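You operate a simulated robot arm through the tools that you are given. There is no shell and no other tool.

The job below is to be done with a simulated robot arm. You get a single attempt, and the scene is never put back.

JOB
Shim the motor foot by the gap card till its gauge reads 0.
Fine: lift screw right up, lay the shim on the ledge before the foot, push it under, lift screw right down; leave the other shims.

Only the result counts: the job must be done as asked and must still hold three seconds after the hand-in. Knocking over, shifting, dropping, spilling or breaking anything else fails it.

ROBOT AND FRAMES
A 6-joint arm with a fingered hand on a trunk, on a base that drives. Base frame: it is fixed to the floor where the robot stands at the start and does not move with it; the origin is under the middle of the robot, x ahead of it, y to its left, z up. Units: m, rad, N and s.
With the tool pointing down near the work surface it reaches from about 0.22 to 0.56 m from the robot's upright axis, wherever it stands. Its first joint turns from -2.897 to 2.897 rad. Places, roughly: blue shim, brass shim, steel shim [-1.25, 2.75, 0.75]; foot gauge [-0.5, 3.5, 0.9]; ledge before the motor foot [-0.6, 3.4, 0.9]; lift screw [-0.6, 3.3, 0.9]; motor foot [-0.5, 3.3, 0.9]. Payload 3.1 kg.
The tool frame sits at the grasp point between the pads (the TCP): z along the fingers, y along the line on which they close. The tips reach 0.022 m beyond it. The gripper opens to 0.132 m. The gripper's body begins 0.06 m behind the TCP. The gripper is a hand of 4 fingers: y runs from the thumb to the fingers, the wrist lies at [0, 0, -0.218] in the tool frame.
Orientation is that of the tool frame in the base frame, as a unit quaternion [w, x, y, z]. With the fingers straight down and closing along the base's y, the tool's x points along the base's -x, its y along +y and its z along -z.

CONTROLS
- The arm moves only by the tool send_rows. Its argument "commands" is a list of rows, each a list of 2 entries, a list of its own where there are three numbers: the shift along the base's x, y, z in units of 40 mm (1.0 is 40 mm), then the turn, a rotation vector about the base's x, y, z in units of 4 degrees (1.0 is 4 degrees). In form: [[[tx, ty, tz], [rx, ry, rz]], ...]. A call has 1 to 20 rows; each row shifts and turns the commanded pose from where the row before left it. A call with a number of a shift or a turn outside -1 to 1 is refused whole. Rows are played at 5 a second. More than 0.05 m and 0.15 rad between two rows, and nothing of the call is played. Where a pose cannot be reached the arm comes as near as it can. A force on the tool above 40 N (or 10 N above the force at the start of the call, whichever is more), or a blocked arm, ends the call early, and 0.2 s more pass. In this call time passes only in rows, and 0.2 s behind the last. It gives the time, the measured TCP pose, the force on the tool (base axes), the opening and the grip force at its end, in the units of the frame above (readings bear some noise), with the torque about the TCP (base axes, N m) and any sound that the robot's microphone picked up.
- Cameras (640 x 400 px; columns grow to the right, rows downward): "scene" is now at [0.0218, 0.1175, 1.5823]; the picture's right is [-0.35, -0.94, 0.00], its down [-0.60, 0.22, -0.77] and it looks along [0.72, -0.27, -0.64] (base axes); focal length 249 px, centre (320, 200). "wrist" rides on the gripper at [0.053, -0.053, -0.084] in the tool frame; the picture's right is [0.71, 0.71, 0.00], its down [-0.53, 0.53, -0.67] and it looks along [-0.47, 0.47, 0.74] (tool axes); focal length 247 px, centre (320, 200).
- capture(camera): a new picture of that camera. No time passes.
- raise_lower(by): slides the trunk up (or, below 0, down) by that many m; the arm and the scene camera ride with it, the base frame stays. It gives what a move gives, with no picture.
- drive_base(legs): drives the robot by 1 to 6 legs, each [ahead, left, turn to the left] in m, m and rad, along the robot's own axes; the way and the turn of a leg run together, so that a leg with both is an arc; at most 1.5 m and 3.142 rad a leg. The arm and the cameras ride along, it lands a little off, and it stops where it bumps. It gives what a move gives.
- move_fingers(finger1, finger2, finger3, thumb_bend): sets how far each is bent, from 0 (flat) to 100 (curled in); at 30 the hand is open as for a grip, at 70 the pads meet at the TCP. One left out holds its place. A second passes; each finger stops where it meets its share of the squeeze, and holds until it gets a number again. It is the only way to open and close the hand. It gives what a move gives, with no picture; readings hold the bend of each and the force on the fingers (four entries, about 0 where the hand has none), thumb and palm.
- aim_head(pan, tilt): turns the head with the scene camera to pan (to the left, within 2.705 rad either way) and tilt (down, from -0.506 to 1.204), counted from straight ahead of the robot. It gives what a move gives.
- locate(camera, pixels): for up to 12 pixels [column, row] of the newest picture of that camera ("zoom" is the newest enlarged one), the place [x, y, z] in the base frame of the surface seen there, good to about 0.002 m. No time passes.
- zoom(camera, box): a new picture of the part [left, top, right, bottom] of that camera's present view, enlarged. No time passes.
- finish_job(): hands the job in; it is judged then, once.

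Open the gripper and draw the arm clear of the work before you hand the job in, unless the task says otherwise.

The tools are called after "Emit:" as name(argument=value, ...) on one line, values as JSON. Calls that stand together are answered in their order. send_rows: Moves the arm, as the interface text tells. Its arguments: {"type":"object","properties":{"commands":{"type":"array"}},"required":["commands"]} The other tools are called the same way: raise_lower (by) slides the trunk up or down; move_fingers (finger1, finger2, finger3, thumb_bend) moves the fingers one by one; drive_base (legs) drives the base; aim_head (pan, tilt) turns the head that bears the scene camera; capture (camera) takes a picture; locate (camera, pixels) gives the place of the surface under pixels of a picture; zoom (camera, box) takes an enlarged picture of a part of a camera's view; finish_job () hands the job in.

At the start:

```text
time_s: 0.0
tcp_pos: [0.3609, -0.1497, 1.2401]
ee_rot: [0.0, 0.0, 1.0, 0.0]
force: [-0.3, 0.0, -0.1]
wrist_torque: [0.01, -0.01, -0.03]
width: 0.1319
grip_force: 0.1
shape: jaw
bend: [30.0, 30.0, 30.0, 30.0]
finger forces: [0.0, 0.0, 0.1, 0.1, 0.0, 0.1]
trunk travel left (down, up): [-0.25, 0.136]
robot x, y, heading: [0.0, -0.0006, -0.002]
head pan, tilt: [-0.353, 0.695]
```

scene: 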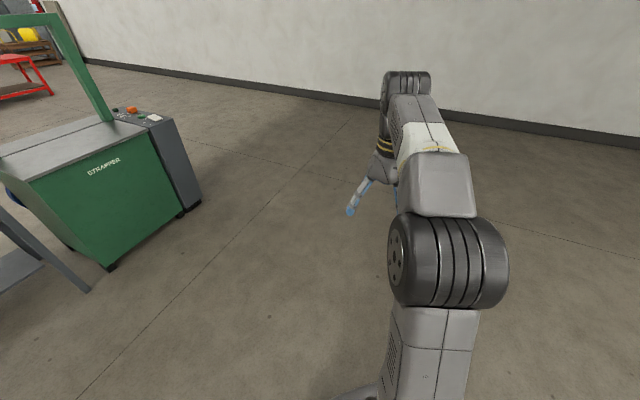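
wrist: 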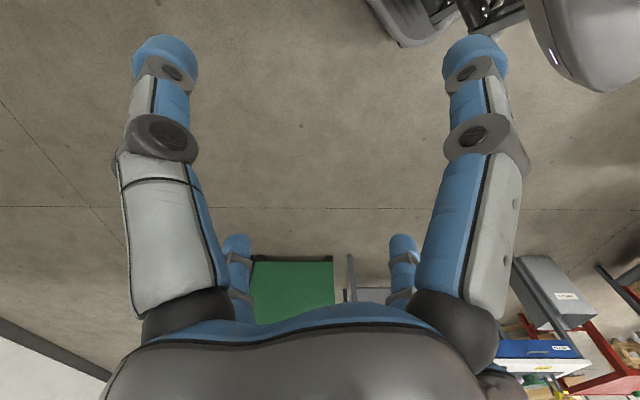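

The first pictures show only the strapper and floor; the work lies to the left (+y). I turn the head to the left to look at the work area.

Emit:
aim_head(pan=1.6, tilt=0.3)

Emit:
capture(camera="scene")

```text
time_s: 1.9
tcp_pos: [0.3625, -0.1499, 1.2401]
ee_rot: [-0.001, 0.0, 1.0, -0.001]
force: [0.1, 0.1, -0.1]
wrist_torque: [0.02, 0.04, -0.05]
width: 0.1318
grip_force: 0.1
shape: jaw
bend: [30.0, 30.0, 30.0, 30.0]
finger forces: [0.0, 0.0, 0.0, 0.0, 0.0, 0.0]
trunk travel left (down, up): [-0.25, 0.136]
robot x, y, heading: [0.0016, 0.0012, 0.002]
head pan, tilt: [1.6, 0.3]
```

```text
taken
```

scene: 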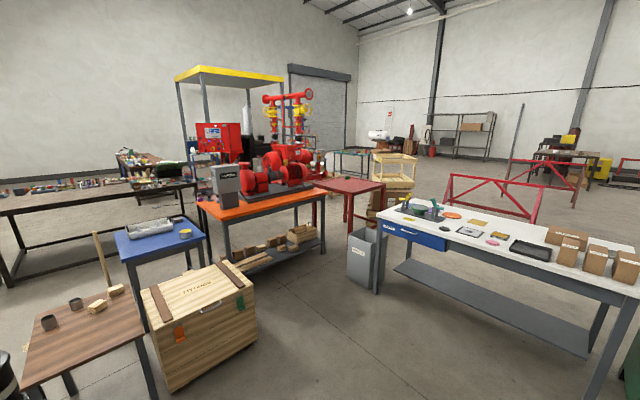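

The picture shows an orange bench with a red motor/pump around (270,180), a blue table at (155,235), and a white bench at right. I zoom in on these to find the foot, gap card and shims.

Emit:
zoom(camera="scene", box=[190, 120, 350, 220])

Emit:
zoom(camera="scene", box=[90, 190, 250, 290])

Emit:
locate(camera="scene", pixels=[[185, 233], [150, 228], [205, 238], [125, 268], [165, 255], [215, 215], [320, 190], [260, 205], [225, 180], [205, 275]])

```text
4.00 times, centred on (270, 170) of scene
```

zoom: 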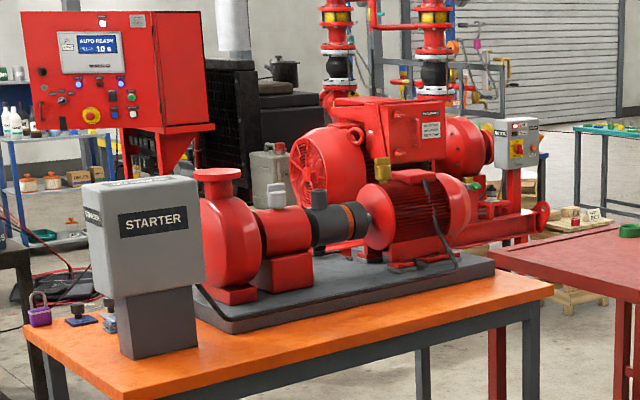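

```text
4.00 times, centred on (170, 240) of scene
```

zoom: 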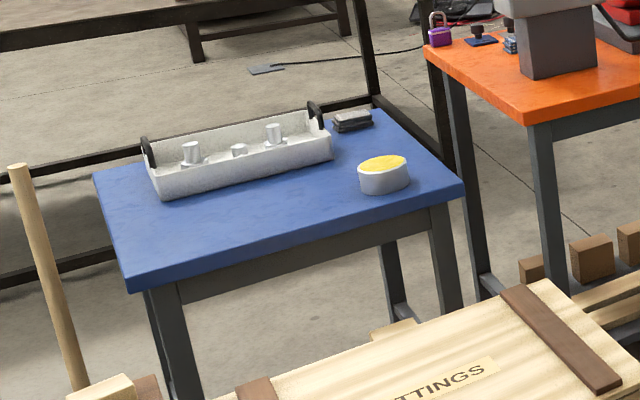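

```text
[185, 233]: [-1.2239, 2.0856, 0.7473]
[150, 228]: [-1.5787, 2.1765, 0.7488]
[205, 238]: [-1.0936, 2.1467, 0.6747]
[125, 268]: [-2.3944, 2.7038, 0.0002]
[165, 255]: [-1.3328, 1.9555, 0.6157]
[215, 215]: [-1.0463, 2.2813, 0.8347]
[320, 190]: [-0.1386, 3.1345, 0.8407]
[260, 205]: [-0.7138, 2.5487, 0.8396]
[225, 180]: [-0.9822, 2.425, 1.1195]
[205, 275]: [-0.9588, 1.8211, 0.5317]
```

I locate the motor, pump skid and blue table items to build a map of the place.

Emit:
locate(camera="scene", pixels=[[295, 172], [292, 187], [270, 193], [310, 184], [248, 203], [325, 193], [200, 200], [150, 188], [110, 200], [180, 219], [135, 235], [190, 238]])

Emit:
zoom(camera="scene", box=[80, 140, 240, 240])

Emit:
zoom(camera="scene", box=[260, 150, 340, 200])

```text
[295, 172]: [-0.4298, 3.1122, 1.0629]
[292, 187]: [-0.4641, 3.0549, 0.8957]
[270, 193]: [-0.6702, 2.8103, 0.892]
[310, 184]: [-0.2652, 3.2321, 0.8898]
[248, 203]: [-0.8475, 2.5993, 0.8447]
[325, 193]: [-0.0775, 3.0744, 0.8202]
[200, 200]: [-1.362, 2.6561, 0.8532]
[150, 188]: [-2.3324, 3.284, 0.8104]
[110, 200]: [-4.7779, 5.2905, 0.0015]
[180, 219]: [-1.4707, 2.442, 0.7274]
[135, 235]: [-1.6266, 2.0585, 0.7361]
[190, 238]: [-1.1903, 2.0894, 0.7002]
```

```text
4.00 times, centred on (160, 190) of scene
```

zoom: 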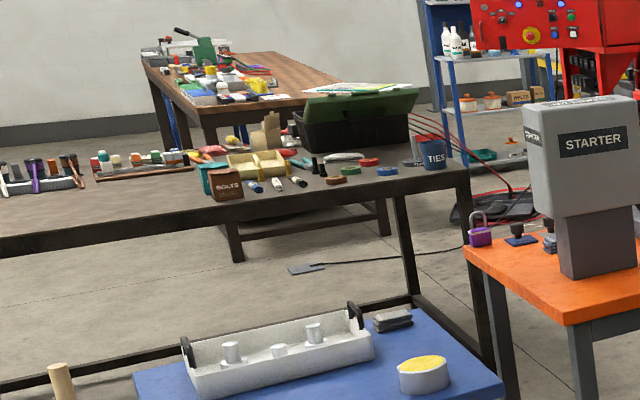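

```text
8.00 times, centred on (300, 175) of scene
```

zoom: 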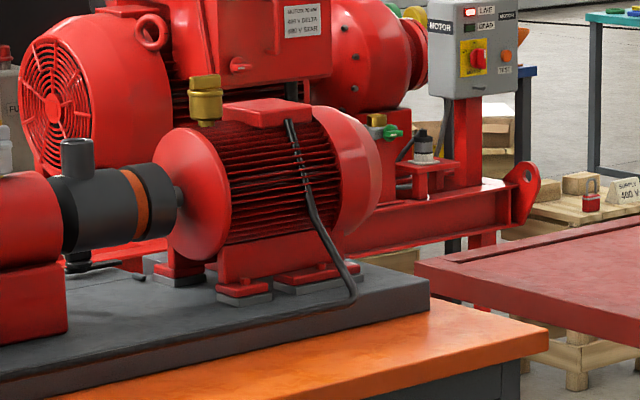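

The shims are probably on the orange bench's far left end (near the padlock, zoom (480,235)), and the ledge and screw on the motor's far side. I map the free floor and obstacles by locating many points.

Emit:
locate(camera="scene", pixels=[[350, 240], [340, 215], [330, 225], [365, 285], [345, 278], [375, 290], [383, 183], [345, 195], [345, 228], [375, 215], [316, 182], [400, 270]])

Emit:
locate(camera="scene", pixels=[[340, 260], [300, 300], [232, 275], [260, 340], [165, 390], [330, 185], [355, 180], [385, 187], [375, 222], [460, 212], [330, 170], [300, 155]])

Emit:
zoom(camera="scene", box=[300, 140, 460, 240])

```text
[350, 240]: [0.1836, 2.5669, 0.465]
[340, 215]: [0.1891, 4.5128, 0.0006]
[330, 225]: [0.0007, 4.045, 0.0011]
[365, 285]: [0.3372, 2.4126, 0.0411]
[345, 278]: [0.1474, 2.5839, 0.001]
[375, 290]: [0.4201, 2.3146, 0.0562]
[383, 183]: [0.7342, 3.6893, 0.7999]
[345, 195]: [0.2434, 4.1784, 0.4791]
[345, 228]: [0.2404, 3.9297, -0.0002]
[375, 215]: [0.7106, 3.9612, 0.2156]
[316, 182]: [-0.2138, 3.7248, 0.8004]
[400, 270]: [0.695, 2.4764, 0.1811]
```

```text
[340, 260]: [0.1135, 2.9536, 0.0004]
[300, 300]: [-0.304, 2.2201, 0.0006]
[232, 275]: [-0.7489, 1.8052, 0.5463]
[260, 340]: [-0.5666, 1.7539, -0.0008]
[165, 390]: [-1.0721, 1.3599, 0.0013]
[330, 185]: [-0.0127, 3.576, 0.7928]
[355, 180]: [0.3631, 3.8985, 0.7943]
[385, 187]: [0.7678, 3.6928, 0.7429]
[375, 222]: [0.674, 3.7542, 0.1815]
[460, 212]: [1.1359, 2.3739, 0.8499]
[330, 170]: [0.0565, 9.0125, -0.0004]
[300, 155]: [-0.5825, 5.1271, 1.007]
```

```text
4.00 times, centred on (380, 190) of scene
```

zoom: 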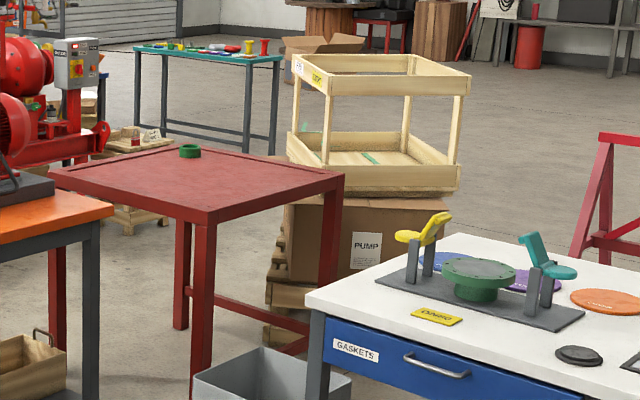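

The red table seems to block the right side; I check the orange bench's corners and the gap on the left by locating these points, and look farther left.

Emit:
locate(camera="scene", pixels=[[197, 202], [222, 219], [327, 193], [196, 185], [190, 189], [120, 200], [203, 215], [195, 240], [184, 215], [201, 232], [290, 165], [240, 190]])

Emit:
aim_head(pan=2.2, tilt=0.4)

Emit:
capture(camera="scene")

```text
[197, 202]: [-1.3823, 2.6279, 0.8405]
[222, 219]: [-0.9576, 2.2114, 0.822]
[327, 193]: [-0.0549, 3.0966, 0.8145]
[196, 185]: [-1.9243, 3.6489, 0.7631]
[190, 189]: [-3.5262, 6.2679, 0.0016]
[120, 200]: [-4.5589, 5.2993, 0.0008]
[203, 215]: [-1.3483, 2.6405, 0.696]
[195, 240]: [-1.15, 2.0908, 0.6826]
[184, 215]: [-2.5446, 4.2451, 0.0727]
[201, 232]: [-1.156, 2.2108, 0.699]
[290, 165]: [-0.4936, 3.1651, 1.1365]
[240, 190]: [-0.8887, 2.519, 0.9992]
```

```text
time_s: 2.9
tcp_pos: [0.3619, -0.1495, 1.2396]
ee_rot: [0.001, 0.0, 1.0, 0.0]
force: [-0.4, -0.2, -0.5]
wrist_torque: [-0.05, 0.02, -0.03]
width: 0.1322
grip_force: 0.1
shape: jaw
bend: [30.0, 30.0, 30.0, 30.0]
finger forces: [0.0, 0.1, 0.1, 0.1, 0.0, 0.1]
trunk travel left (down, up): [-0.25, 0.136]
robot x, y, heading: [0.0006, -0.0032, 0.001]
head pan, tilt: [2.201, 0.4]
```

```text
taken
```

scene: 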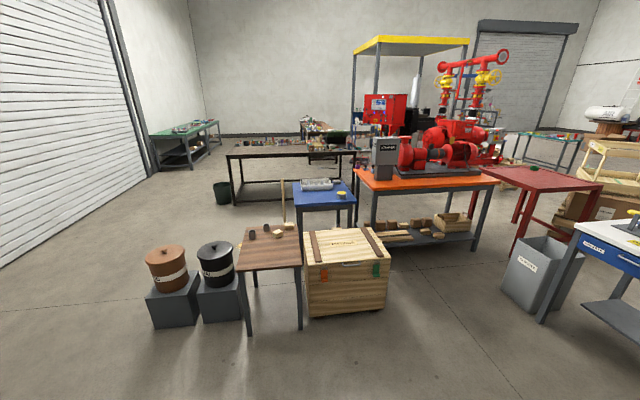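

The view shows the dark bench behind, wood table, buckets and crate in front. I locate floor contacts and corners to plan a route round the left to the space behind the orange bench.

Emit:
locate(camera="scene", pixels=[[228, 155], [358, 151], [234, 205], [222, 202], [293, 181], [352, 199], [300, 205], [336, 181], [243, 228], [247, 333], [301, 328], [156, 325]])

Emit:
locate(camera="scene", pixels=[[150, 292], [205, 318], [300, 230], [239, 267], [310, 150], [230, 180], [260, 215], [357, 215], [372, 185], [270, 195], [340, 165], [250, 150]])

Emit:
zoom(camera="scene", box=[210, 120, 370, 220])

Emit:
zoom(camera="scene", box=[350, 120, 510, 220])

```text
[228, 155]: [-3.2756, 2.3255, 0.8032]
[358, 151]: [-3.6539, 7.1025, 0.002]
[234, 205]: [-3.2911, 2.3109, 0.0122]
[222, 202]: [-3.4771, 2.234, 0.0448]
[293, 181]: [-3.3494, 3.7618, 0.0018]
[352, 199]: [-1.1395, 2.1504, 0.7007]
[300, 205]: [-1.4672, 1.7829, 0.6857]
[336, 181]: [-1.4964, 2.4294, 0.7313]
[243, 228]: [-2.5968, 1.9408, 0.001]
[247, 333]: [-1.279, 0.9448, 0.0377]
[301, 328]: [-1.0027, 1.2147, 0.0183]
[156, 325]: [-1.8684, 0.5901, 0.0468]
```

```text
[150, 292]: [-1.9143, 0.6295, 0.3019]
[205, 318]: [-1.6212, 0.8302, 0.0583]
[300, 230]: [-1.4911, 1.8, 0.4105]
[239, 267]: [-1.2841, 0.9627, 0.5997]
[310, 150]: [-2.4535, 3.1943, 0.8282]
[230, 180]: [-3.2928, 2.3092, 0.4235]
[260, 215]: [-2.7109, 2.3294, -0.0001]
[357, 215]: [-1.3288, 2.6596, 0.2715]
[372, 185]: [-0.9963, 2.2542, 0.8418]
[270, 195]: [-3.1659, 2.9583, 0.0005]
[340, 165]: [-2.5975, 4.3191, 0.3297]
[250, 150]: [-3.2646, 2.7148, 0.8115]
```

```text
4.00 times, centred on (290, 170) of scene
```

zoom: 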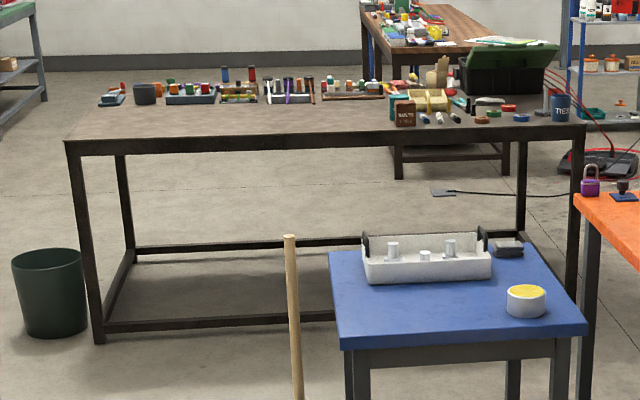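

```text
4.00 times, centred on (430, 170) of scene
```

zoom: 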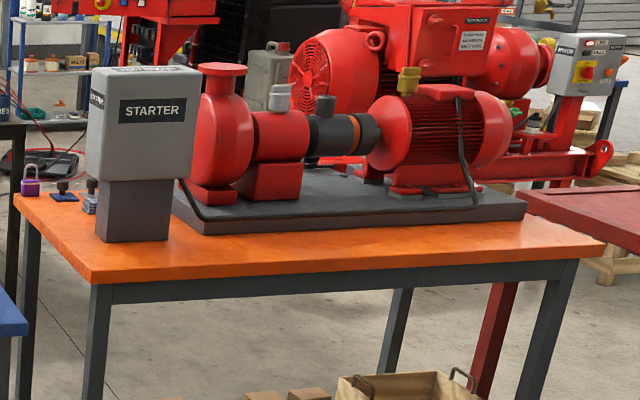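

The dark bench stands well behind the blue table, so there seems to be a passage. I look down at my own base to learn its size before driving.

Emit:
locate(camera="scene", pixels=[[355, 153], [340, 153], [325, 153], [340, 195], [352, 192], [280, 155], [317, 230], [284, 200], [290, 226], [275, 238], [255, 205], [340, 180]])

Emit:
aim_head(pan=2.2, tilt=1.2)

Emit:
capture(camera="scene")

```text
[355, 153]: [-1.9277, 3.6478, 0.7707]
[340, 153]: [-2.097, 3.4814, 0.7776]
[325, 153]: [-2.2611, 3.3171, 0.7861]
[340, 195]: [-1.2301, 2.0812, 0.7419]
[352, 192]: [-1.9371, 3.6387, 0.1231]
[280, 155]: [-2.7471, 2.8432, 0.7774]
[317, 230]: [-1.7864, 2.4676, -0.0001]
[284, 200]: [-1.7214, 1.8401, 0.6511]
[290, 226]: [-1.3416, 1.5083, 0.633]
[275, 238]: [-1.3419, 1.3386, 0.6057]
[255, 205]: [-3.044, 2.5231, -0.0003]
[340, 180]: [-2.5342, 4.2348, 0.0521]
```

```text
time_s: 4.0
tcp_pos: [0.3617, -0.1498, 1.2394]
ee_rot: [0.0, 0.0, 1.0, 0.0]
force: [-0.1, 0.1, 0.0]
wrist_torque: [0.02, 0.02, -0.05]
width: 0.1316
grip_force: 0.1
shape: jaw
bend: [30.0, 30.0, 30.0, 30.0]
finger forces: [0.0, 0.0, 0.0, 0.0, 0.0, 0.0]
trunk travel left (down, up): [-0.25, 0.136]
robot x, y, heading: [0.0021, -0.001, -0.003]
head pan, tilt: [2.201, 1.201]
```

```text
taken
```

scene: 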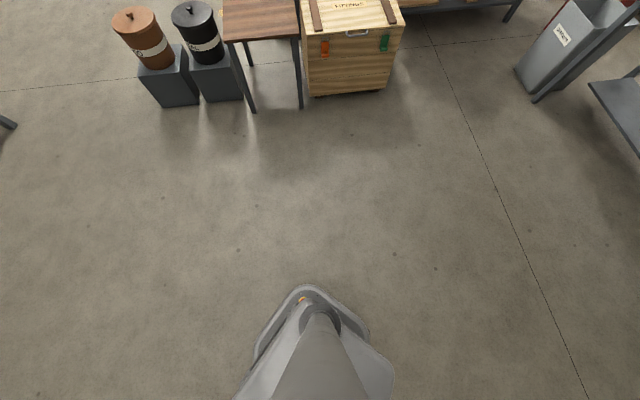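

The base shows as a grey foot at the bottom centre; I locate its rim to find its radius.

Emit:
locate(camera="scene", pixels=[[305, 288], [258, 350], [390, 375], [368, 330], [240, 395], [320, 350]])

Emit:
aim_head(pan=0.8, tilt=1.2)

Emit:
capture(camera="scene")

```text
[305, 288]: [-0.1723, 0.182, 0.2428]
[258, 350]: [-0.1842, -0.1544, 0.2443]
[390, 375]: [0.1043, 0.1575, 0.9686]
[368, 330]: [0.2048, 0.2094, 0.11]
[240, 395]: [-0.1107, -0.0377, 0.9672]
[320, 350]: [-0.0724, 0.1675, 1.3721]
```

```text
time_s: 5.6
tcp_pos: [0.361, -0.1501, 1.2399]
ee_rot: [0.0, 0.0, 1.0, 0.001]
force: [-0.1, 0.2, 0.6]
wrist_torque: [-0.04, 0.02, 0.0]
width: 0.1318
grip_force: 0.1
shape: jaw
bend: [30.0, 30.0, 30.0, 30.0]
finger forces: [0.1, 0.0, 0.1, 0.0, 0.0, 0.0]
trunk travel left (down, up): [-0.25, 0.136]
robot x, y, heading: [-0.0003, 0.0017, -0.0]
head pan, tilt: [0.799, 1.201]
```

```text
taken
```

scene: 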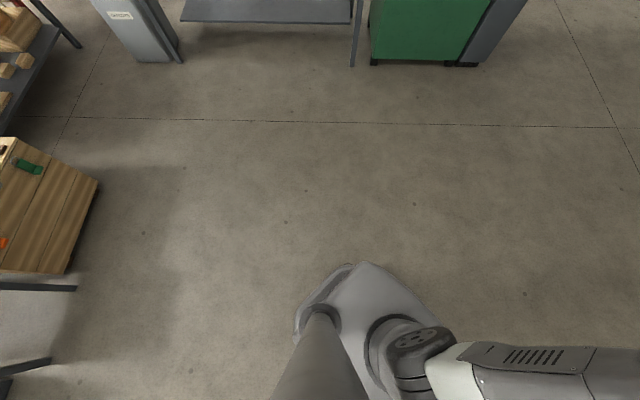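

The base is about 0.4 m square (rim at ±0.2 m, 0.24 m tall), so the 1.2 m corridor between blue table and dark bench is passable. I raise the trunk for clearance and drive backwards/left around the buckets.

Emit:
raise_lower(by=0.1)

Emit:
drive_base(legs=[[-1.25, 0.0, 0.0], [-1.25, 0.0, 0.0]])

Emit:
aim_head(pan=1.0, tilt=0.5)

Emit:
capture(camera="scene")

```text
time_s: 6.9
tcp_pos: [0.3616, -0.1502, 1.3408]
ee_rot: [-0.001, 0.0, 1.0, 0.0]
force: [0.9, -0.5, 0.0]
wrist_torque: [0.0, -0.02, 0.0]
width: 0.1321
grip_force: 0.1
shape: jaw
bend: [30.0, 30.0, 30.0, 30.0]
finger forces: [0.1, 0.0, 0.1, 0.1, 0.1, 0.1]
trunk travel left (down, up): [-0.35, 0.036]
robot x, y, heading: [0.0001, 0.0008, -0.004]
head pan, tilt: [0.799, 1.201]
```

```text
time_s: 18.4
tcp_pos: [-2.0702, -0.1323, 1.3419]
ee_rot: [0.001, -0.017, 1.0, -0.001]
force: [0.7, 0.1, -0.1]
wrist_torque: [0.0, -0.04, 0.02]
width: 0.1319
grip_force: 0.1
shape: jaw
bend: [30.0, 30.0, 30.0, 30.0]
finger forces: [0.1, 0.1, 0.0, 0.1, 0.1, 0.0]
trunk travel left (down, up): [-0.35, 0.036]
robot x, y, heading: [-2.4362, 0.0048, 0.034]
head pan, tilt: [0.799, 1.201]
stopped in leg 2: the robot was blocked; the commanded pose is now the measured one
```

```text
time_s: 19.5
tcp_pos: [-2.0675, -0.135, 1.3404]
ee_rot: [0.001, -0.016, 1.0, 0.0]
force: [-0.3, -0.5, -0.6]
wrist_torque: [0.02, 0.0, 0.0]
width: 0.1317
grip_force: 0.0
shape: jaw
bend: [30.0, 30.0, 30.0, 30.0]
finger forces: [0.1, 0.0, 0.1, 0.0, 0.0, 0.0]
trunk travel left (down, up): [-0.35, 0.036]
robot x, y, heading: [-2.434, 0.0009, 0.033]
head pan, tilt: [1.0, 0.499]
```

```text
taken
```

scene: 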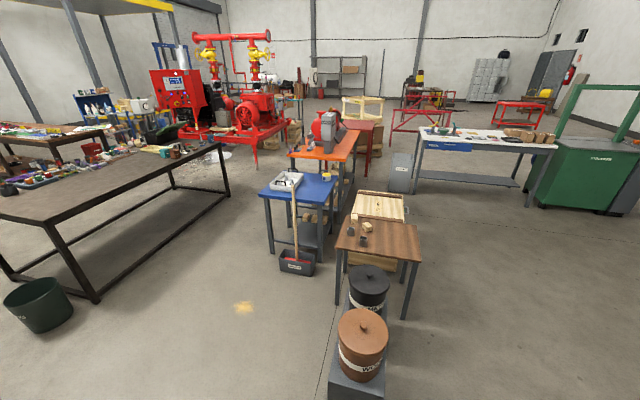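

The robot was blocked at x=-2.43 by something behind it. I look behind (pan 2.7) to see what it touched.

Emit:
aim_head(pan=2.7, tilt=0.9)

Emit:
capture(camera="scene")

Emit:
aim_head(pan=-2.7, tilt=0.9)

Emit:
capture(camera="scene")

```text
time_s: 21.2
tcp_pos: [-2.0668, -0.1341, 1.3408]
ee_rot: [0.0, -0.016, 1.0, 0.0]
force: [-0.9, -0.6, 0.5]
wrist_torque: [-0.04, -0.05, 0.01]
width: 0.1319
grip_force: 0.0
shape: jaw
bend: [30.0, 30.0, 30.0, 30.0]
finger forces: [0.0, 0.0, 0.1, 0.1, 0.0, 0.0]
trunk travel left (down, up): [-0.35, 0.036]
robot x, y, heading: [-2.4304, 0.0039, 0.033]
head pan, tilt: [2.7, 0.901]
```

```text
taken
```

scene: 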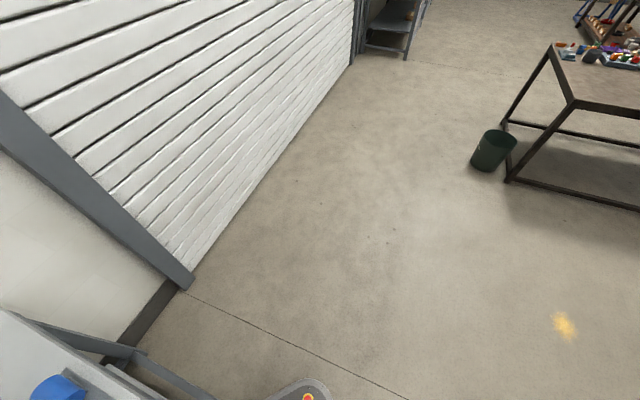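

```text
time_s: 25.4
tcp_pos: [-2.0673, -0.1345, 1.3415]
ee_rot: [0.001, -0.016, 1.0, 0.0]
force: [-0.3, 0.4, 0.7]
wrist_torque: [-0.01, 0.01, 0.01]
width: 0.1317
grip_force: 0.0
shape: jaw
bend: [30.0, 30.0, 30.0, 30.0]
finger forces: [0.0, 0.0, 0.1, 0.0, 0.0, 0.1]
trunk travel left (down, up): [-0.35, 0.036]
robot x, y, heading: [-2.4323, 0.0069, 0.032]
head pan, tilt: [-2.7, 0.901]
```

```text
taken
```

scene: 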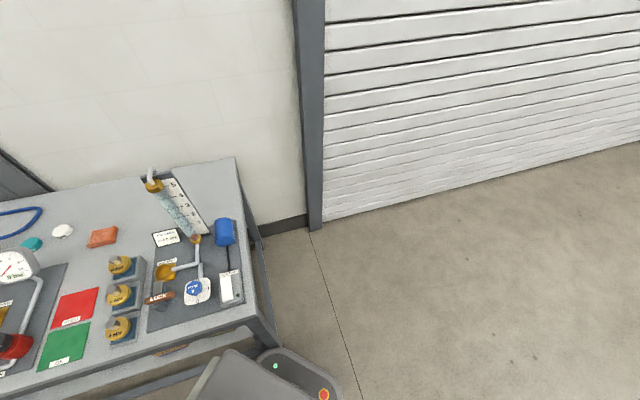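

I backed against a grey bench's leg at the rear; its items look undisturbed. Before moving left I look at the bucket stand's place relative to me.

Emit:
aim_head(pan=0.9, tilt=0.9)

Emit:
capture(camera="scene")

```text
time_s: 28.4
tcp_pos: [-2.0662, -0.1339, 1.3412]
ee_rot: [0.0, -0.017, 1.0, -0.001]
force: [0.0, -0.9, 1.1]
wrist_torque: [-0.02, 0.01, 0.01]
width: 0.132
grip_force: 0.2
shape: jaw
bend: [30.0, 30.0, 30.0, 30.0]
finger forces: [0.0, 0.0, 0.0, 0.0, 0.1, 0.0]
trunk travel left (down, up): [-0.35, 0.036]
robot x, y, heading: [-2.4297, 0.0029, 0.032]
head pan, tilt: [0.901, 0.901]
```

```text
taken
```

scene: 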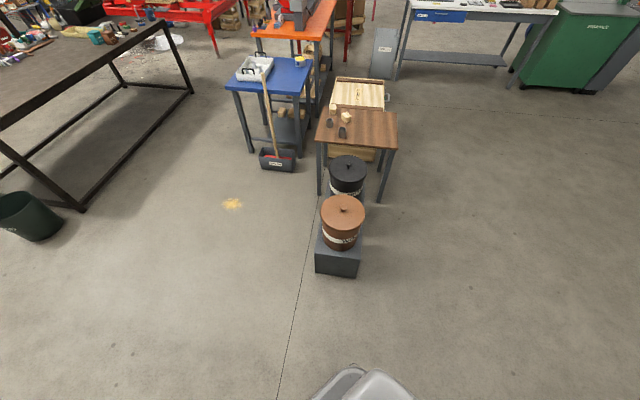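

I locate the bucket stand's left corner, the broom box, the sawdust spot, the dark bench leg and the bin to plan a clear route.

Emit:
locate(camera="scene", pixels=[[316, 272], [320, 230], [325, 200], [318, 195], [262, 168], [293, 172], [231, 203], [82, 210], [192, 93], [250, 152], [268, 80], [300, 62]])

Emit:
zoom(camera="scene", box=[150, 0, 350, 125])

```text
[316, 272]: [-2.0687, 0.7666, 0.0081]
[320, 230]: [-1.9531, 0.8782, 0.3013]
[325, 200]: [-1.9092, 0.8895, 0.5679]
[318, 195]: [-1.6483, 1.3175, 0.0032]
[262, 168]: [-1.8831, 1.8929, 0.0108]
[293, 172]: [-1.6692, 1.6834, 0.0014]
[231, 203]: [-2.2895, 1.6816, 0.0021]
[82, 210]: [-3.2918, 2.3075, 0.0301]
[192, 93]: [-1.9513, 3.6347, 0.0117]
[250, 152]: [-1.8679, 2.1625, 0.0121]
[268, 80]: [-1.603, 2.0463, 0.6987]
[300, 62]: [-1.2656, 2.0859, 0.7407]
```

```text
3.20 times, centred on (250, 62) of scene
```

zoom: 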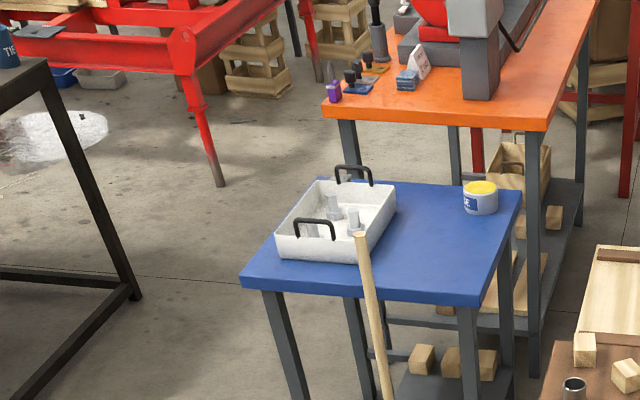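

The stand's corner is at (-2.07,0.77) and the dark bench corner at (-3.29,2.31), so x≈-2.5 is clear. I also see shims with knobs beside the padlock at zoom (355,80). I pull off the bench and drive left, then check.

Emit:
drive_base(legs=[[0.04, 0.0, 0.0], [-0.05, 1.4, 0.0], [0.0, 0.7, 0.0]])

Emit:
aim_head(pan=0.7, tilt=0.6)

Emit:
capture(camera="scene")

```text
time_s: 39.1
tcp_pos: [-2.1476, 1.9087, 1.341]
ee_rot: [-0.001, -0.011, 1.0, 0.0]
force: [-0.3, -0.4, -0.4]
wrist_torque: [-0.03, 0.01, 0.01]
width: 0.1317
grip_force: 0.2
shape: jaw
bend: [30.0, 30.0, 30.0, 30.0]
finger forces: [0.1, 0.1, 0.1, 0.0, 0.0, 0.0]
trunk travel left (down, up): [-0.35, 0.036]
robot x, y, heading: [-2.5135, 2.052, 0.019]
head pan, tilt: [0.901, 0.901]
```

```text
time_s: 39.9
tcp_pos: [-2.1485, 1.9082, 1.3411]
ee_rot: [0.0, -0.012, 1.0, 0.0]
force: [-0.9, 0.5, -0.9]
wrist_torque: [0.04, 0.01, -0.01]
width: 0.1318
grip_force: 0.0
shape: jaw
bend: [30.0, 30.0, 30.0, 30.0]
finger forces: [0.1, 0.1, 0.1, 0.0, 0.0, 0.0]
trunk travel left (down, up): [-0.35, 0.036]
robot x, y, heading: [-2.5143, 2.0509, 0.025]
head pan, tilt: [0.7, 0.6]
```

```text
taken
```

scene: 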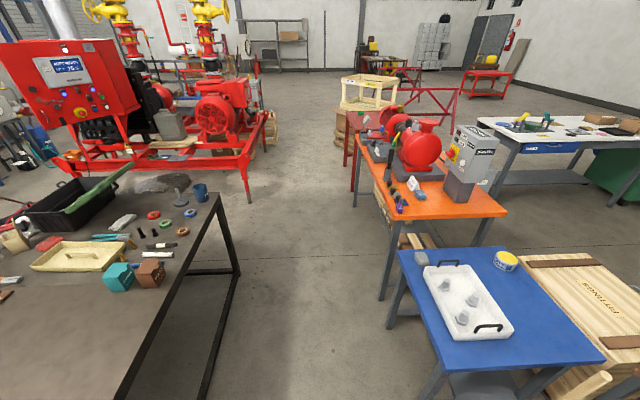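

The corridor ahead is open between dark bench (left), diesel skid leg (250,198) and orange bench. I locate these and the shim group for planning.

Emit:
locate(camera="scene", pixels=[[250, 200], [262, 125], [238, 275], [385, 270], [400, 210], [393, 195], [370, 155], [345, 150], [357, 195], [232, 168], [395, 170], [420, 195]])

Emit:
zoom(camera="scene", box=[350, 100, 510, 220])

```text
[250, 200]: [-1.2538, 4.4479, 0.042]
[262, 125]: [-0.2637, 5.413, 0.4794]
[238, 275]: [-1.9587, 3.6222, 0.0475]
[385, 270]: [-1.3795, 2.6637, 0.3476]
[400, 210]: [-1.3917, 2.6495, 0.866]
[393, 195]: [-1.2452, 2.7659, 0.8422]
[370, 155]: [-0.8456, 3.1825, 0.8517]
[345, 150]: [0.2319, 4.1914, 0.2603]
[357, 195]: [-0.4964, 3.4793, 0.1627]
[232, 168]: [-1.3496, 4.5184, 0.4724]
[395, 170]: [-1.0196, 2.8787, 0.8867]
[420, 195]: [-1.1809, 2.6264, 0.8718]
```

```text
3.33 times, centred on (430, 160) of scene
```

zoom: 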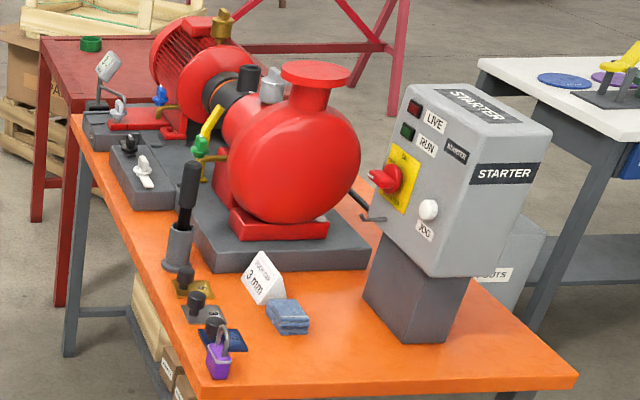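

The zoom shows three knobbed shims in a row (brass, steel, blue), a gap card "3 mm", then the lift-screw area beyond. I drive to a spot behind the shims, facing the bench.

Emit:
drive_base(legs=[[0.5, 0.5, 0.0], [0.43, 0.48, 0.0], [0.0, 0.0, -0.81]])

Emit:
aim_head(pan=0.2, tilt=0.8)

Emit:
capture(camera="scene")

```text
time_s: 49.1
tcp_pos: [-1.4609, 2.6881, 1.3419]
ee_rot: [0.0, 0.391, 0.92, 0.0]
force: [-0.5, 0.4, -0.4]
wrist_torque: [0.03, -0.04, -0.03]
width: 0.132
grip_force: 0.1
shape: jaw
bend: [30.0, 30.0, 30.0, 30.0]
finger forces: [0.0, 0.0, 0.0, 0.1, 0.0, 0.0]
trunk travel left (down, up): [-0.35, 0.036]
robot x, y, heading: [-1.6027, 3.0517, -0.805]
head pan, tilt: [0.7, 0.6]
```

```text
time_s: 50.1
tcp_pos: [-1.4628, 2.6877, 1.3404]
ee_rot: [0.0, 0.391, 0.92, 0.0]
force: [-0.2, 0.1, -0.4]
wrist_torque: [-0.02, 0.02, -0.01]
width: 0.1321
grip_force: 0.1
shape: jaw
bend: [30.0, 30.0, 30.0, 30.0]
finger forces: [0.0, 0.0, 0.0, 0.0, 0.1, 0.0]
trunk travel left (down, up): [-0.35, 0.036]
robot x, y, heading: [-1.6047, 3.0521, -0.801]
head pan, tilt: [0.201, 0.799]
```

```text
taken
```

scene: 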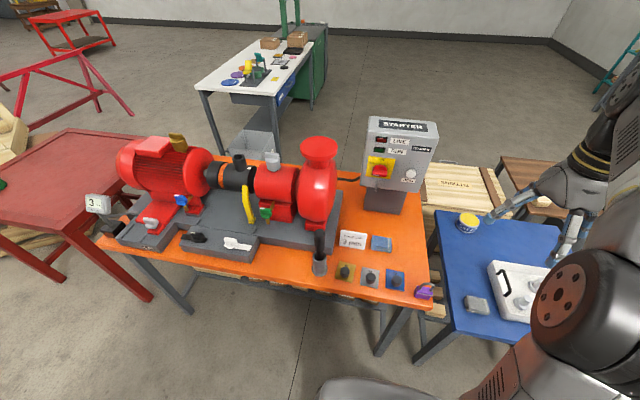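

Now I can see the bench's back side: gap card at (353,240), shims at (345,275), (370,277), (395,280), and the foot with gauge at left (97,203). I zoom into both.

Emit:
zoom(camera="scene", box=[300, 215, 440, 305])

Emit:
locate(camera="zoom", pixels=[[200, 262], [315, 285], [430, 295], [240, 110], [365, 130], [85, 240], [560, 340], [200, 290], [180, 250], [230, 300], [150, 280]])

Emit:
zoom(camera="scene", box=[70, 180, 270, 290])

```text
4.44 times, centred on (370, 260) of scene
```

zoom: 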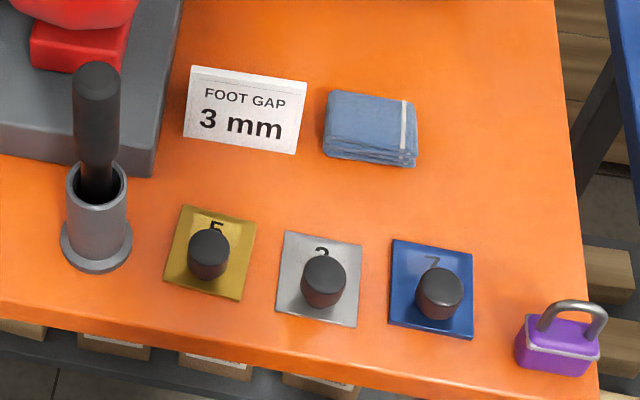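

```text
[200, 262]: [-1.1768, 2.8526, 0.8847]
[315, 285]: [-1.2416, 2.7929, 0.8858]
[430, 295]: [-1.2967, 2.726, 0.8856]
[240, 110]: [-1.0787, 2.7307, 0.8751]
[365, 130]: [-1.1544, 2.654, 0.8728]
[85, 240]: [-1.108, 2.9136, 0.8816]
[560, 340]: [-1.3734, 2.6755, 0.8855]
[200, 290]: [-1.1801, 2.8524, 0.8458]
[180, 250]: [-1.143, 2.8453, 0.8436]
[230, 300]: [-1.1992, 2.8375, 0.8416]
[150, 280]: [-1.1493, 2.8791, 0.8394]
```

```text
3.20 times, centred on (170, 235) of scene
```

zoom: 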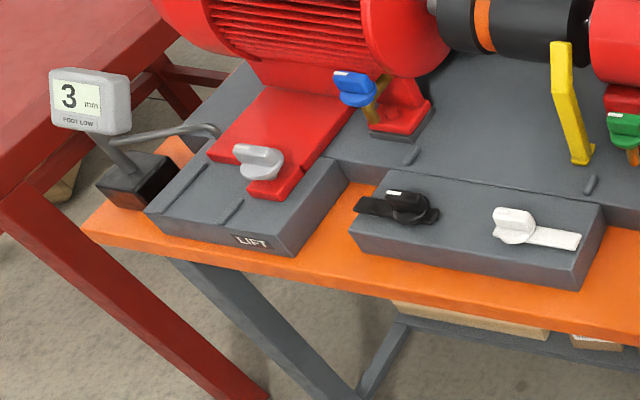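

Shims read 5 (brass), something like 3 (steel, partly hidden) and 7 (blue); the card says 3 mm and the gauge reads 3 mm foot low. I zoom tighter on the steel shim number and the foot/lift-screw area.

Emit:
zoom(camera="scene", box=[355, 260, 387, 290])

Emit:
zoom(camera="scene", box=[80, 185, 180, 265])

Emit:
locate(camera="zoom", pixels=[[380, 190], [350, 180], [420, 200], [300, 300], [200, 280], [360, 330], [380, 270], [460, 250], [240, 200], [100, 100], [500, 360], [440, 130]])

```text
13.33 times, centred on (371, 275) of scene
```

zoom: 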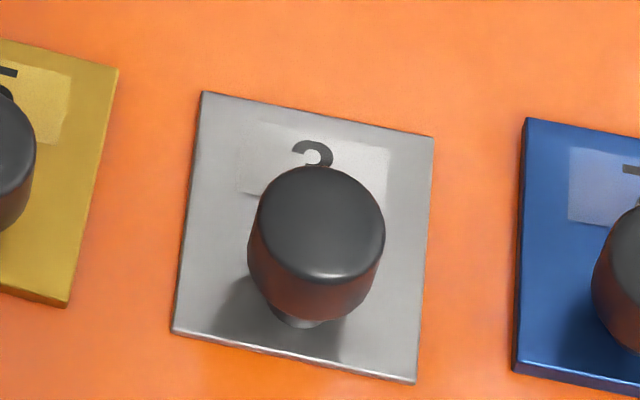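

```text
5.00 times, centred on (130, 225) of scene
```

zoom: 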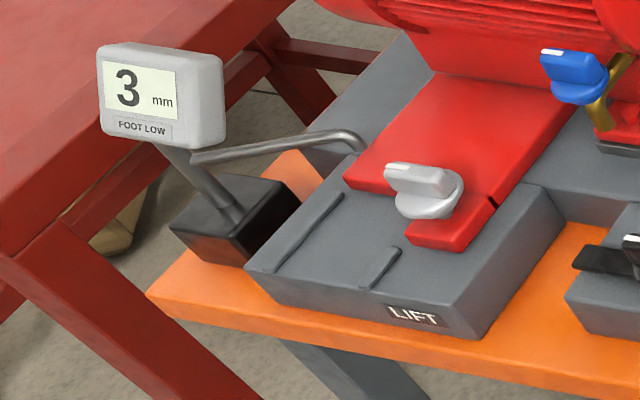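

```text
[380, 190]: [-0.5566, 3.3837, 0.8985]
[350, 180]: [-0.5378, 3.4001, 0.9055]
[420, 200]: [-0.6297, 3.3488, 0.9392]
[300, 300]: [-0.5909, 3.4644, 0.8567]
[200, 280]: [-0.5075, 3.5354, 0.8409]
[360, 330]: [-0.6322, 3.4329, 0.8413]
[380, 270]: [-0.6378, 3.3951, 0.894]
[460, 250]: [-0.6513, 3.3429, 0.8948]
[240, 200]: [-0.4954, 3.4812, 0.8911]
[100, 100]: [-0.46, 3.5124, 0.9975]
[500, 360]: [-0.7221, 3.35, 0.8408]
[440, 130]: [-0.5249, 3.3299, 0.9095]
```

The number is half hidden by its knob (2 or 3); I'll confirm it later from another side. The foot, lift screw (-0.63,3.35) and ledge are 0.95 m to my left, so I drive there along the bench.

Emit:
drive_base(legs=[[0.03, 0.94, 0.016]])

Emit:
aim_head(pan=0.0, tilt=0.95)

Emit:
capture(camera="scene")

Emit:
capture(camera="wrist")

```text
time_s: 54.9
tcp_pos: [-0.7737, 3.3068, 1.3407]
ee_rot: [0.0, 0.398, 0.918, -0.001]
force: [0.6, -0.2, 0.7]
wrist_torque: [-0.01, -0.02, -0.03]
width: 0.1321
grip_force: 0.0
shape: jaw
bend: [30.0, 30.0, 30.0, 30.0]
finger forces: [0.0, 0.0, 0.0, 0.0, 0.0, 0.0]
trunk travel left (down, up): [-0.35, 0.036]
robot x, y, heading: [-0.9127, 3.6722, -0.815]
head pan, tilt: [0.201, 0.799]
```

```text
time_s: 55.7
tcp_pos: [-0.7747, 3.3064, 1.3397]
ee_rot: [-0.001, 0.397, 0.918, 0.0]
force: [-0.4, 0.0, -0.4]
wrist_torque: [0.01, -0.01, 0.01]
width: 0.1319
grip_force: 0.1
shape: jaw
bend: [30.0, 30.0, 30.0, 30.0]
finger forces: [0.1, 0.0, 0.1, 0.0, 0.0, 0.1]
trunk travel left (down, up): [-0.35, 0.036]
robot x, y, heading: [-0.9145, 3.6753, -0.817]
head pan, tilt: [0.0, 0.949]
```

```text
taken
```

scene: 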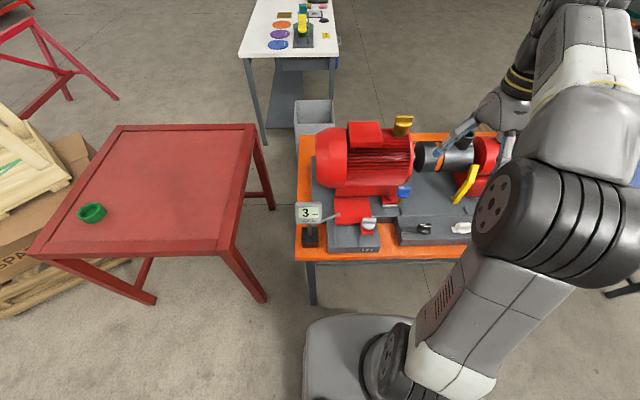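

```text
taken
```

wrist: 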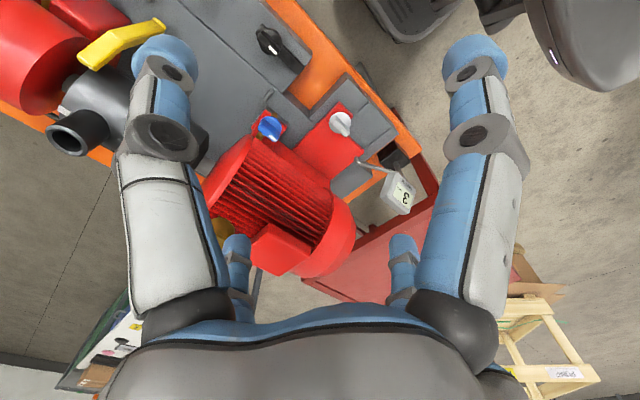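

Now both cameras see the foot: scene shows the gauge (310,213), lift knob (367,223) and ledge. I zoom in for detail.

Emit:
zoom(camera="scene", box=[290, 185, 420, 265])

Emit:
locate(camera="zoom", pixels=[[385, 190], [355, 190], [410, 190], [385, 205], [230, 235], [325, 290], [300, 230], [240, 320], [370, 320], [420, 270], [285, 300], [350, 240]])

Emit:
zoom(camera="wrist", box=[230, 60, 450, 220])

```text
4.92 times, centred on (355, 225) of scene
```

zoom: 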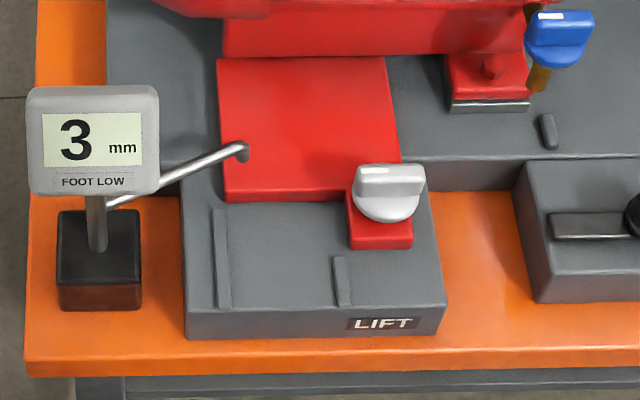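

```text
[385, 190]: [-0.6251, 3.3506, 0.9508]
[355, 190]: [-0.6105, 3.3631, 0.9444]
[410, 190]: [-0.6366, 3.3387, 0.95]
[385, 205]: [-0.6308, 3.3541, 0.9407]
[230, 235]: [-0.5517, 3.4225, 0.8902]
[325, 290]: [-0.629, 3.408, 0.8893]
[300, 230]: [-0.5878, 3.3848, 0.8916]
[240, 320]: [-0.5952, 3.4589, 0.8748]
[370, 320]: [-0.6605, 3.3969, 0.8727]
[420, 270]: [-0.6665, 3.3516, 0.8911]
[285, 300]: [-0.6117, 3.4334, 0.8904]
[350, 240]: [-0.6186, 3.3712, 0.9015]
```

```text
2.50 times, centred on (340, 140) of wrist
```

zoom: 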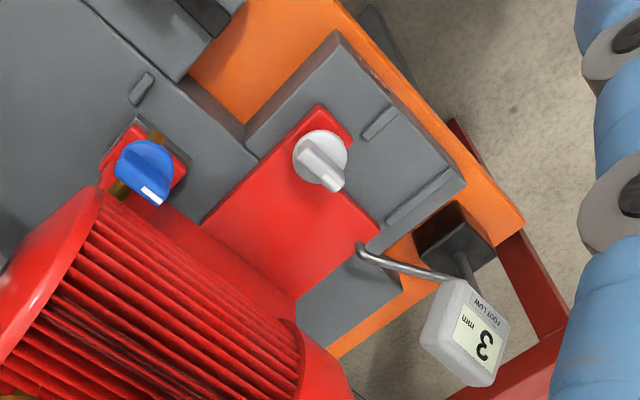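

The lift knob's wing lies along the bench with its white mark to the left; the ledge channel lies between two ridges left of it. I lower the trunk a little and move the hand over the knob, staying well above it.

Emit:
raise_lower(by=-0.15)

Emit:
send_rows(commands=[[[0.93, 0.27, 0], [0, 0, 0]], [[0.93, 0.28, 0], [0, 0, 0]], [[0.93, 0.28, 0], [0, 0, 0]], [[0.93, 0.28, 0], [0, 0, 0]]])

Emit:
capture(camera="wrist")

Emit:
capture(camera="scene")

```text
time_s: 57.4
tcp_pos: [-0.7737, 3.3072, 1.1909]
ee_rot: [0.0, 0.398, 0.918, 0.0]
force: [0.3, -0.1, -0.5]
wrist_torque: [-0.03, -0.01, 0.01]
width: 0.132
grip_force: 0.2
shape: jaw
bend: [30.0, 30.0, 30.0, 30.0]
finger forces: [0.0, 0.1, 0.1, 0.0, 0.0, 0.1]
trunk travel left (down, up): [-0.2, 0.186]
robot x, y, heading: [-0.9116, 3.6727, -0.815]
head pan, tilt: [0.0, 0.949]
```

```text
time_s: 58.4
tcp_pos: [-0.6258, 3.3508, 1.192]
ee_rot: [-0.001, 0.398, 0.917, -0.001]
force: [0.1, -0.4, 0.0]
wrist_torque: [0.02, 0.02, -0.02]
width: 0.1318
grip_force: 0.0
shape: jaw
bend: [30.0, 30.0, 30.0, 30.0]
finger forces: [0.0, 0.0, 0.1, 0.0, 0.0, 0.1]
trunk travel left (down, up): [-0.2, 0.186]
robot x, y, heading: [-0.9121, 3.6715, -0.821]
head pan, tilt: [0.0, 0.949]
```

```text
taken
```

wrist: 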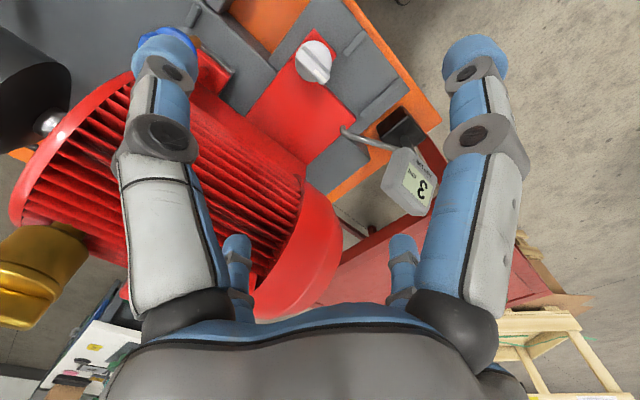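

```text
taken
```

scene: 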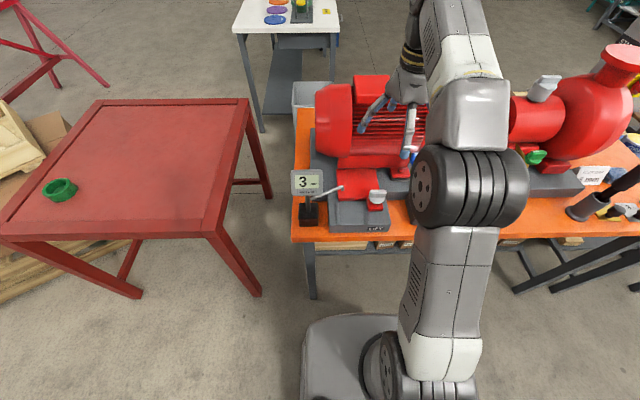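

The knob is in the wrist view at (313,62). I zoom the wrist picture and locate the knob's disc and wing ends to get its axis.

Emit:
zoom(camera="wrist", box=[270, 10, 410, 98])

Emit:
locate(camera="zoom", pixels=[[180, 175], [260, 300], [220, 235], [140, 200], [290, 250], [200, 160], [160, 190], [245, 330], [280, 320], [150, 270], [250, 170]])

Emit:
zoom(camera="scene", box=[285, 160, 405, 240])

```text
4.55 times, centred on (340, 54) of wrist
```

zoom: 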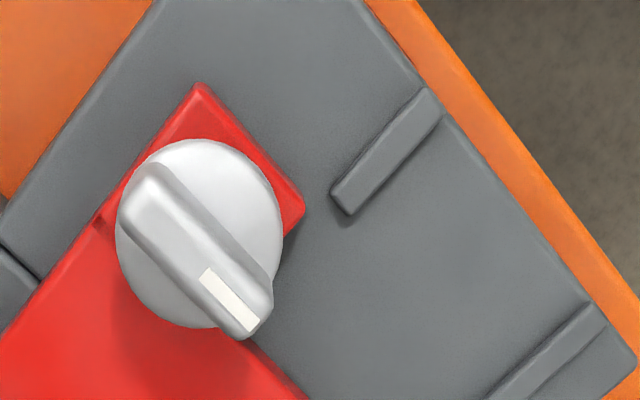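

```text
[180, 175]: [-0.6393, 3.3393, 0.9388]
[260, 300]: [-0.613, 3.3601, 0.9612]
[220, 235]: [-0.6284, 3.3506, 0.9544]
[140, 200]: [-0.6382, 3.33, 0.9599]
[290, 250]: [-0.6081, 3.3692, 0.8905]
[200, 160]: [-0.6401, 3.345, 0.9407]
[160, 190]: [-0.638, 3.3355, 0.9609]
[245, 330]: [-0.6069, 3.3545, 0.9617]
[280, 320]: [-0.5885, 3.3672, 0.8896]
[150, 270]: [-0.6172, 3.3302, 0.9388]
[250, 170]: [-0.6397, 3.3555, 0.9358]
```

```text
5.00 times, centred on (345, 200) of scene
```

zoom: 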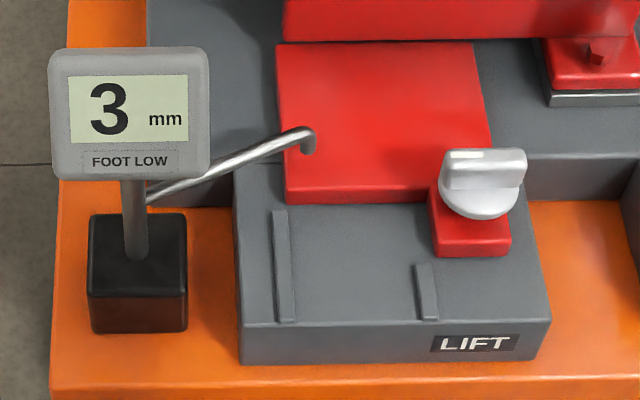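

The disc's top is at z≈0.940 and the wing top at 0.961, axis near (-0.621,3.345). To learn which finger is where, I bend finger 1 and the thumb alone and look with the wrist camera.

Emit:
move_fingers(finger1=55)

Emit:
capture(camera="wrist")

Emit:
move_fingers(finger1=30, finger2=55)

Emit:
capture(camera="wrist")

```text
time_s: 59.4
tcp_pos: [-0.6258, 3.3514, 1.1928]
ee_rot: [0.0, 0.397, 0.918, 0.0]
force: [-0.2, -0.2, 0.3]
wrist_torque: [0.01, 0.0, -0.01]
width: 0.0644
grip_force: 0.0
shape: fingers
bend: [55.0, 30.0, 30.0, 30.0]
finger forces: [0.1, 0.1, 0.1, 0.0, 0.1, 0.1]
trunk travel left (down, up): [-0.2, 0.186]
robot x, y, heading: [-0.9123, 3.6742, -0.818]
head pan, tilt: [0.0, 0.949]
```

```text
taken
```

wrist: 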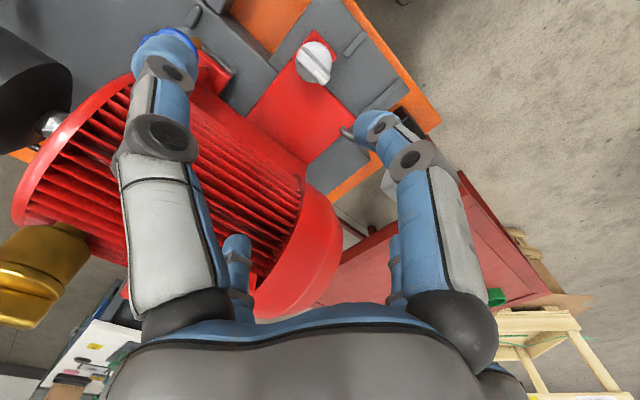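

```text
time_s: 60.4
tcp_pos: [-0.627, 3.3521, 1.193]
ee_rot: [0.0, 0.397, 0.918, 0.0]
force: [0.4, -0.1, -0.1]
wrist_torque: [0.03, 0.0, -0.01]
width: 0.0876
grip_force: 0.0
shape: fingers
bend: [30.0, 55.0, 30.0, 30.0]
finger forces: [0.0, 0.1, 0.0, 0.1, 0.0, 0.0]
trunk travel left (down, up): [-0.2, 0.186]
robot x, y, heading: [-0.9094, 3.6728, -0.819]
head pan, tilt: [0.0, 0.949]
```

```text
taken
```

wrist: 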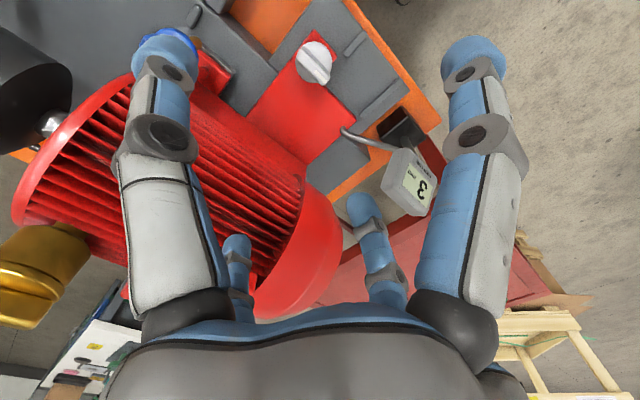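

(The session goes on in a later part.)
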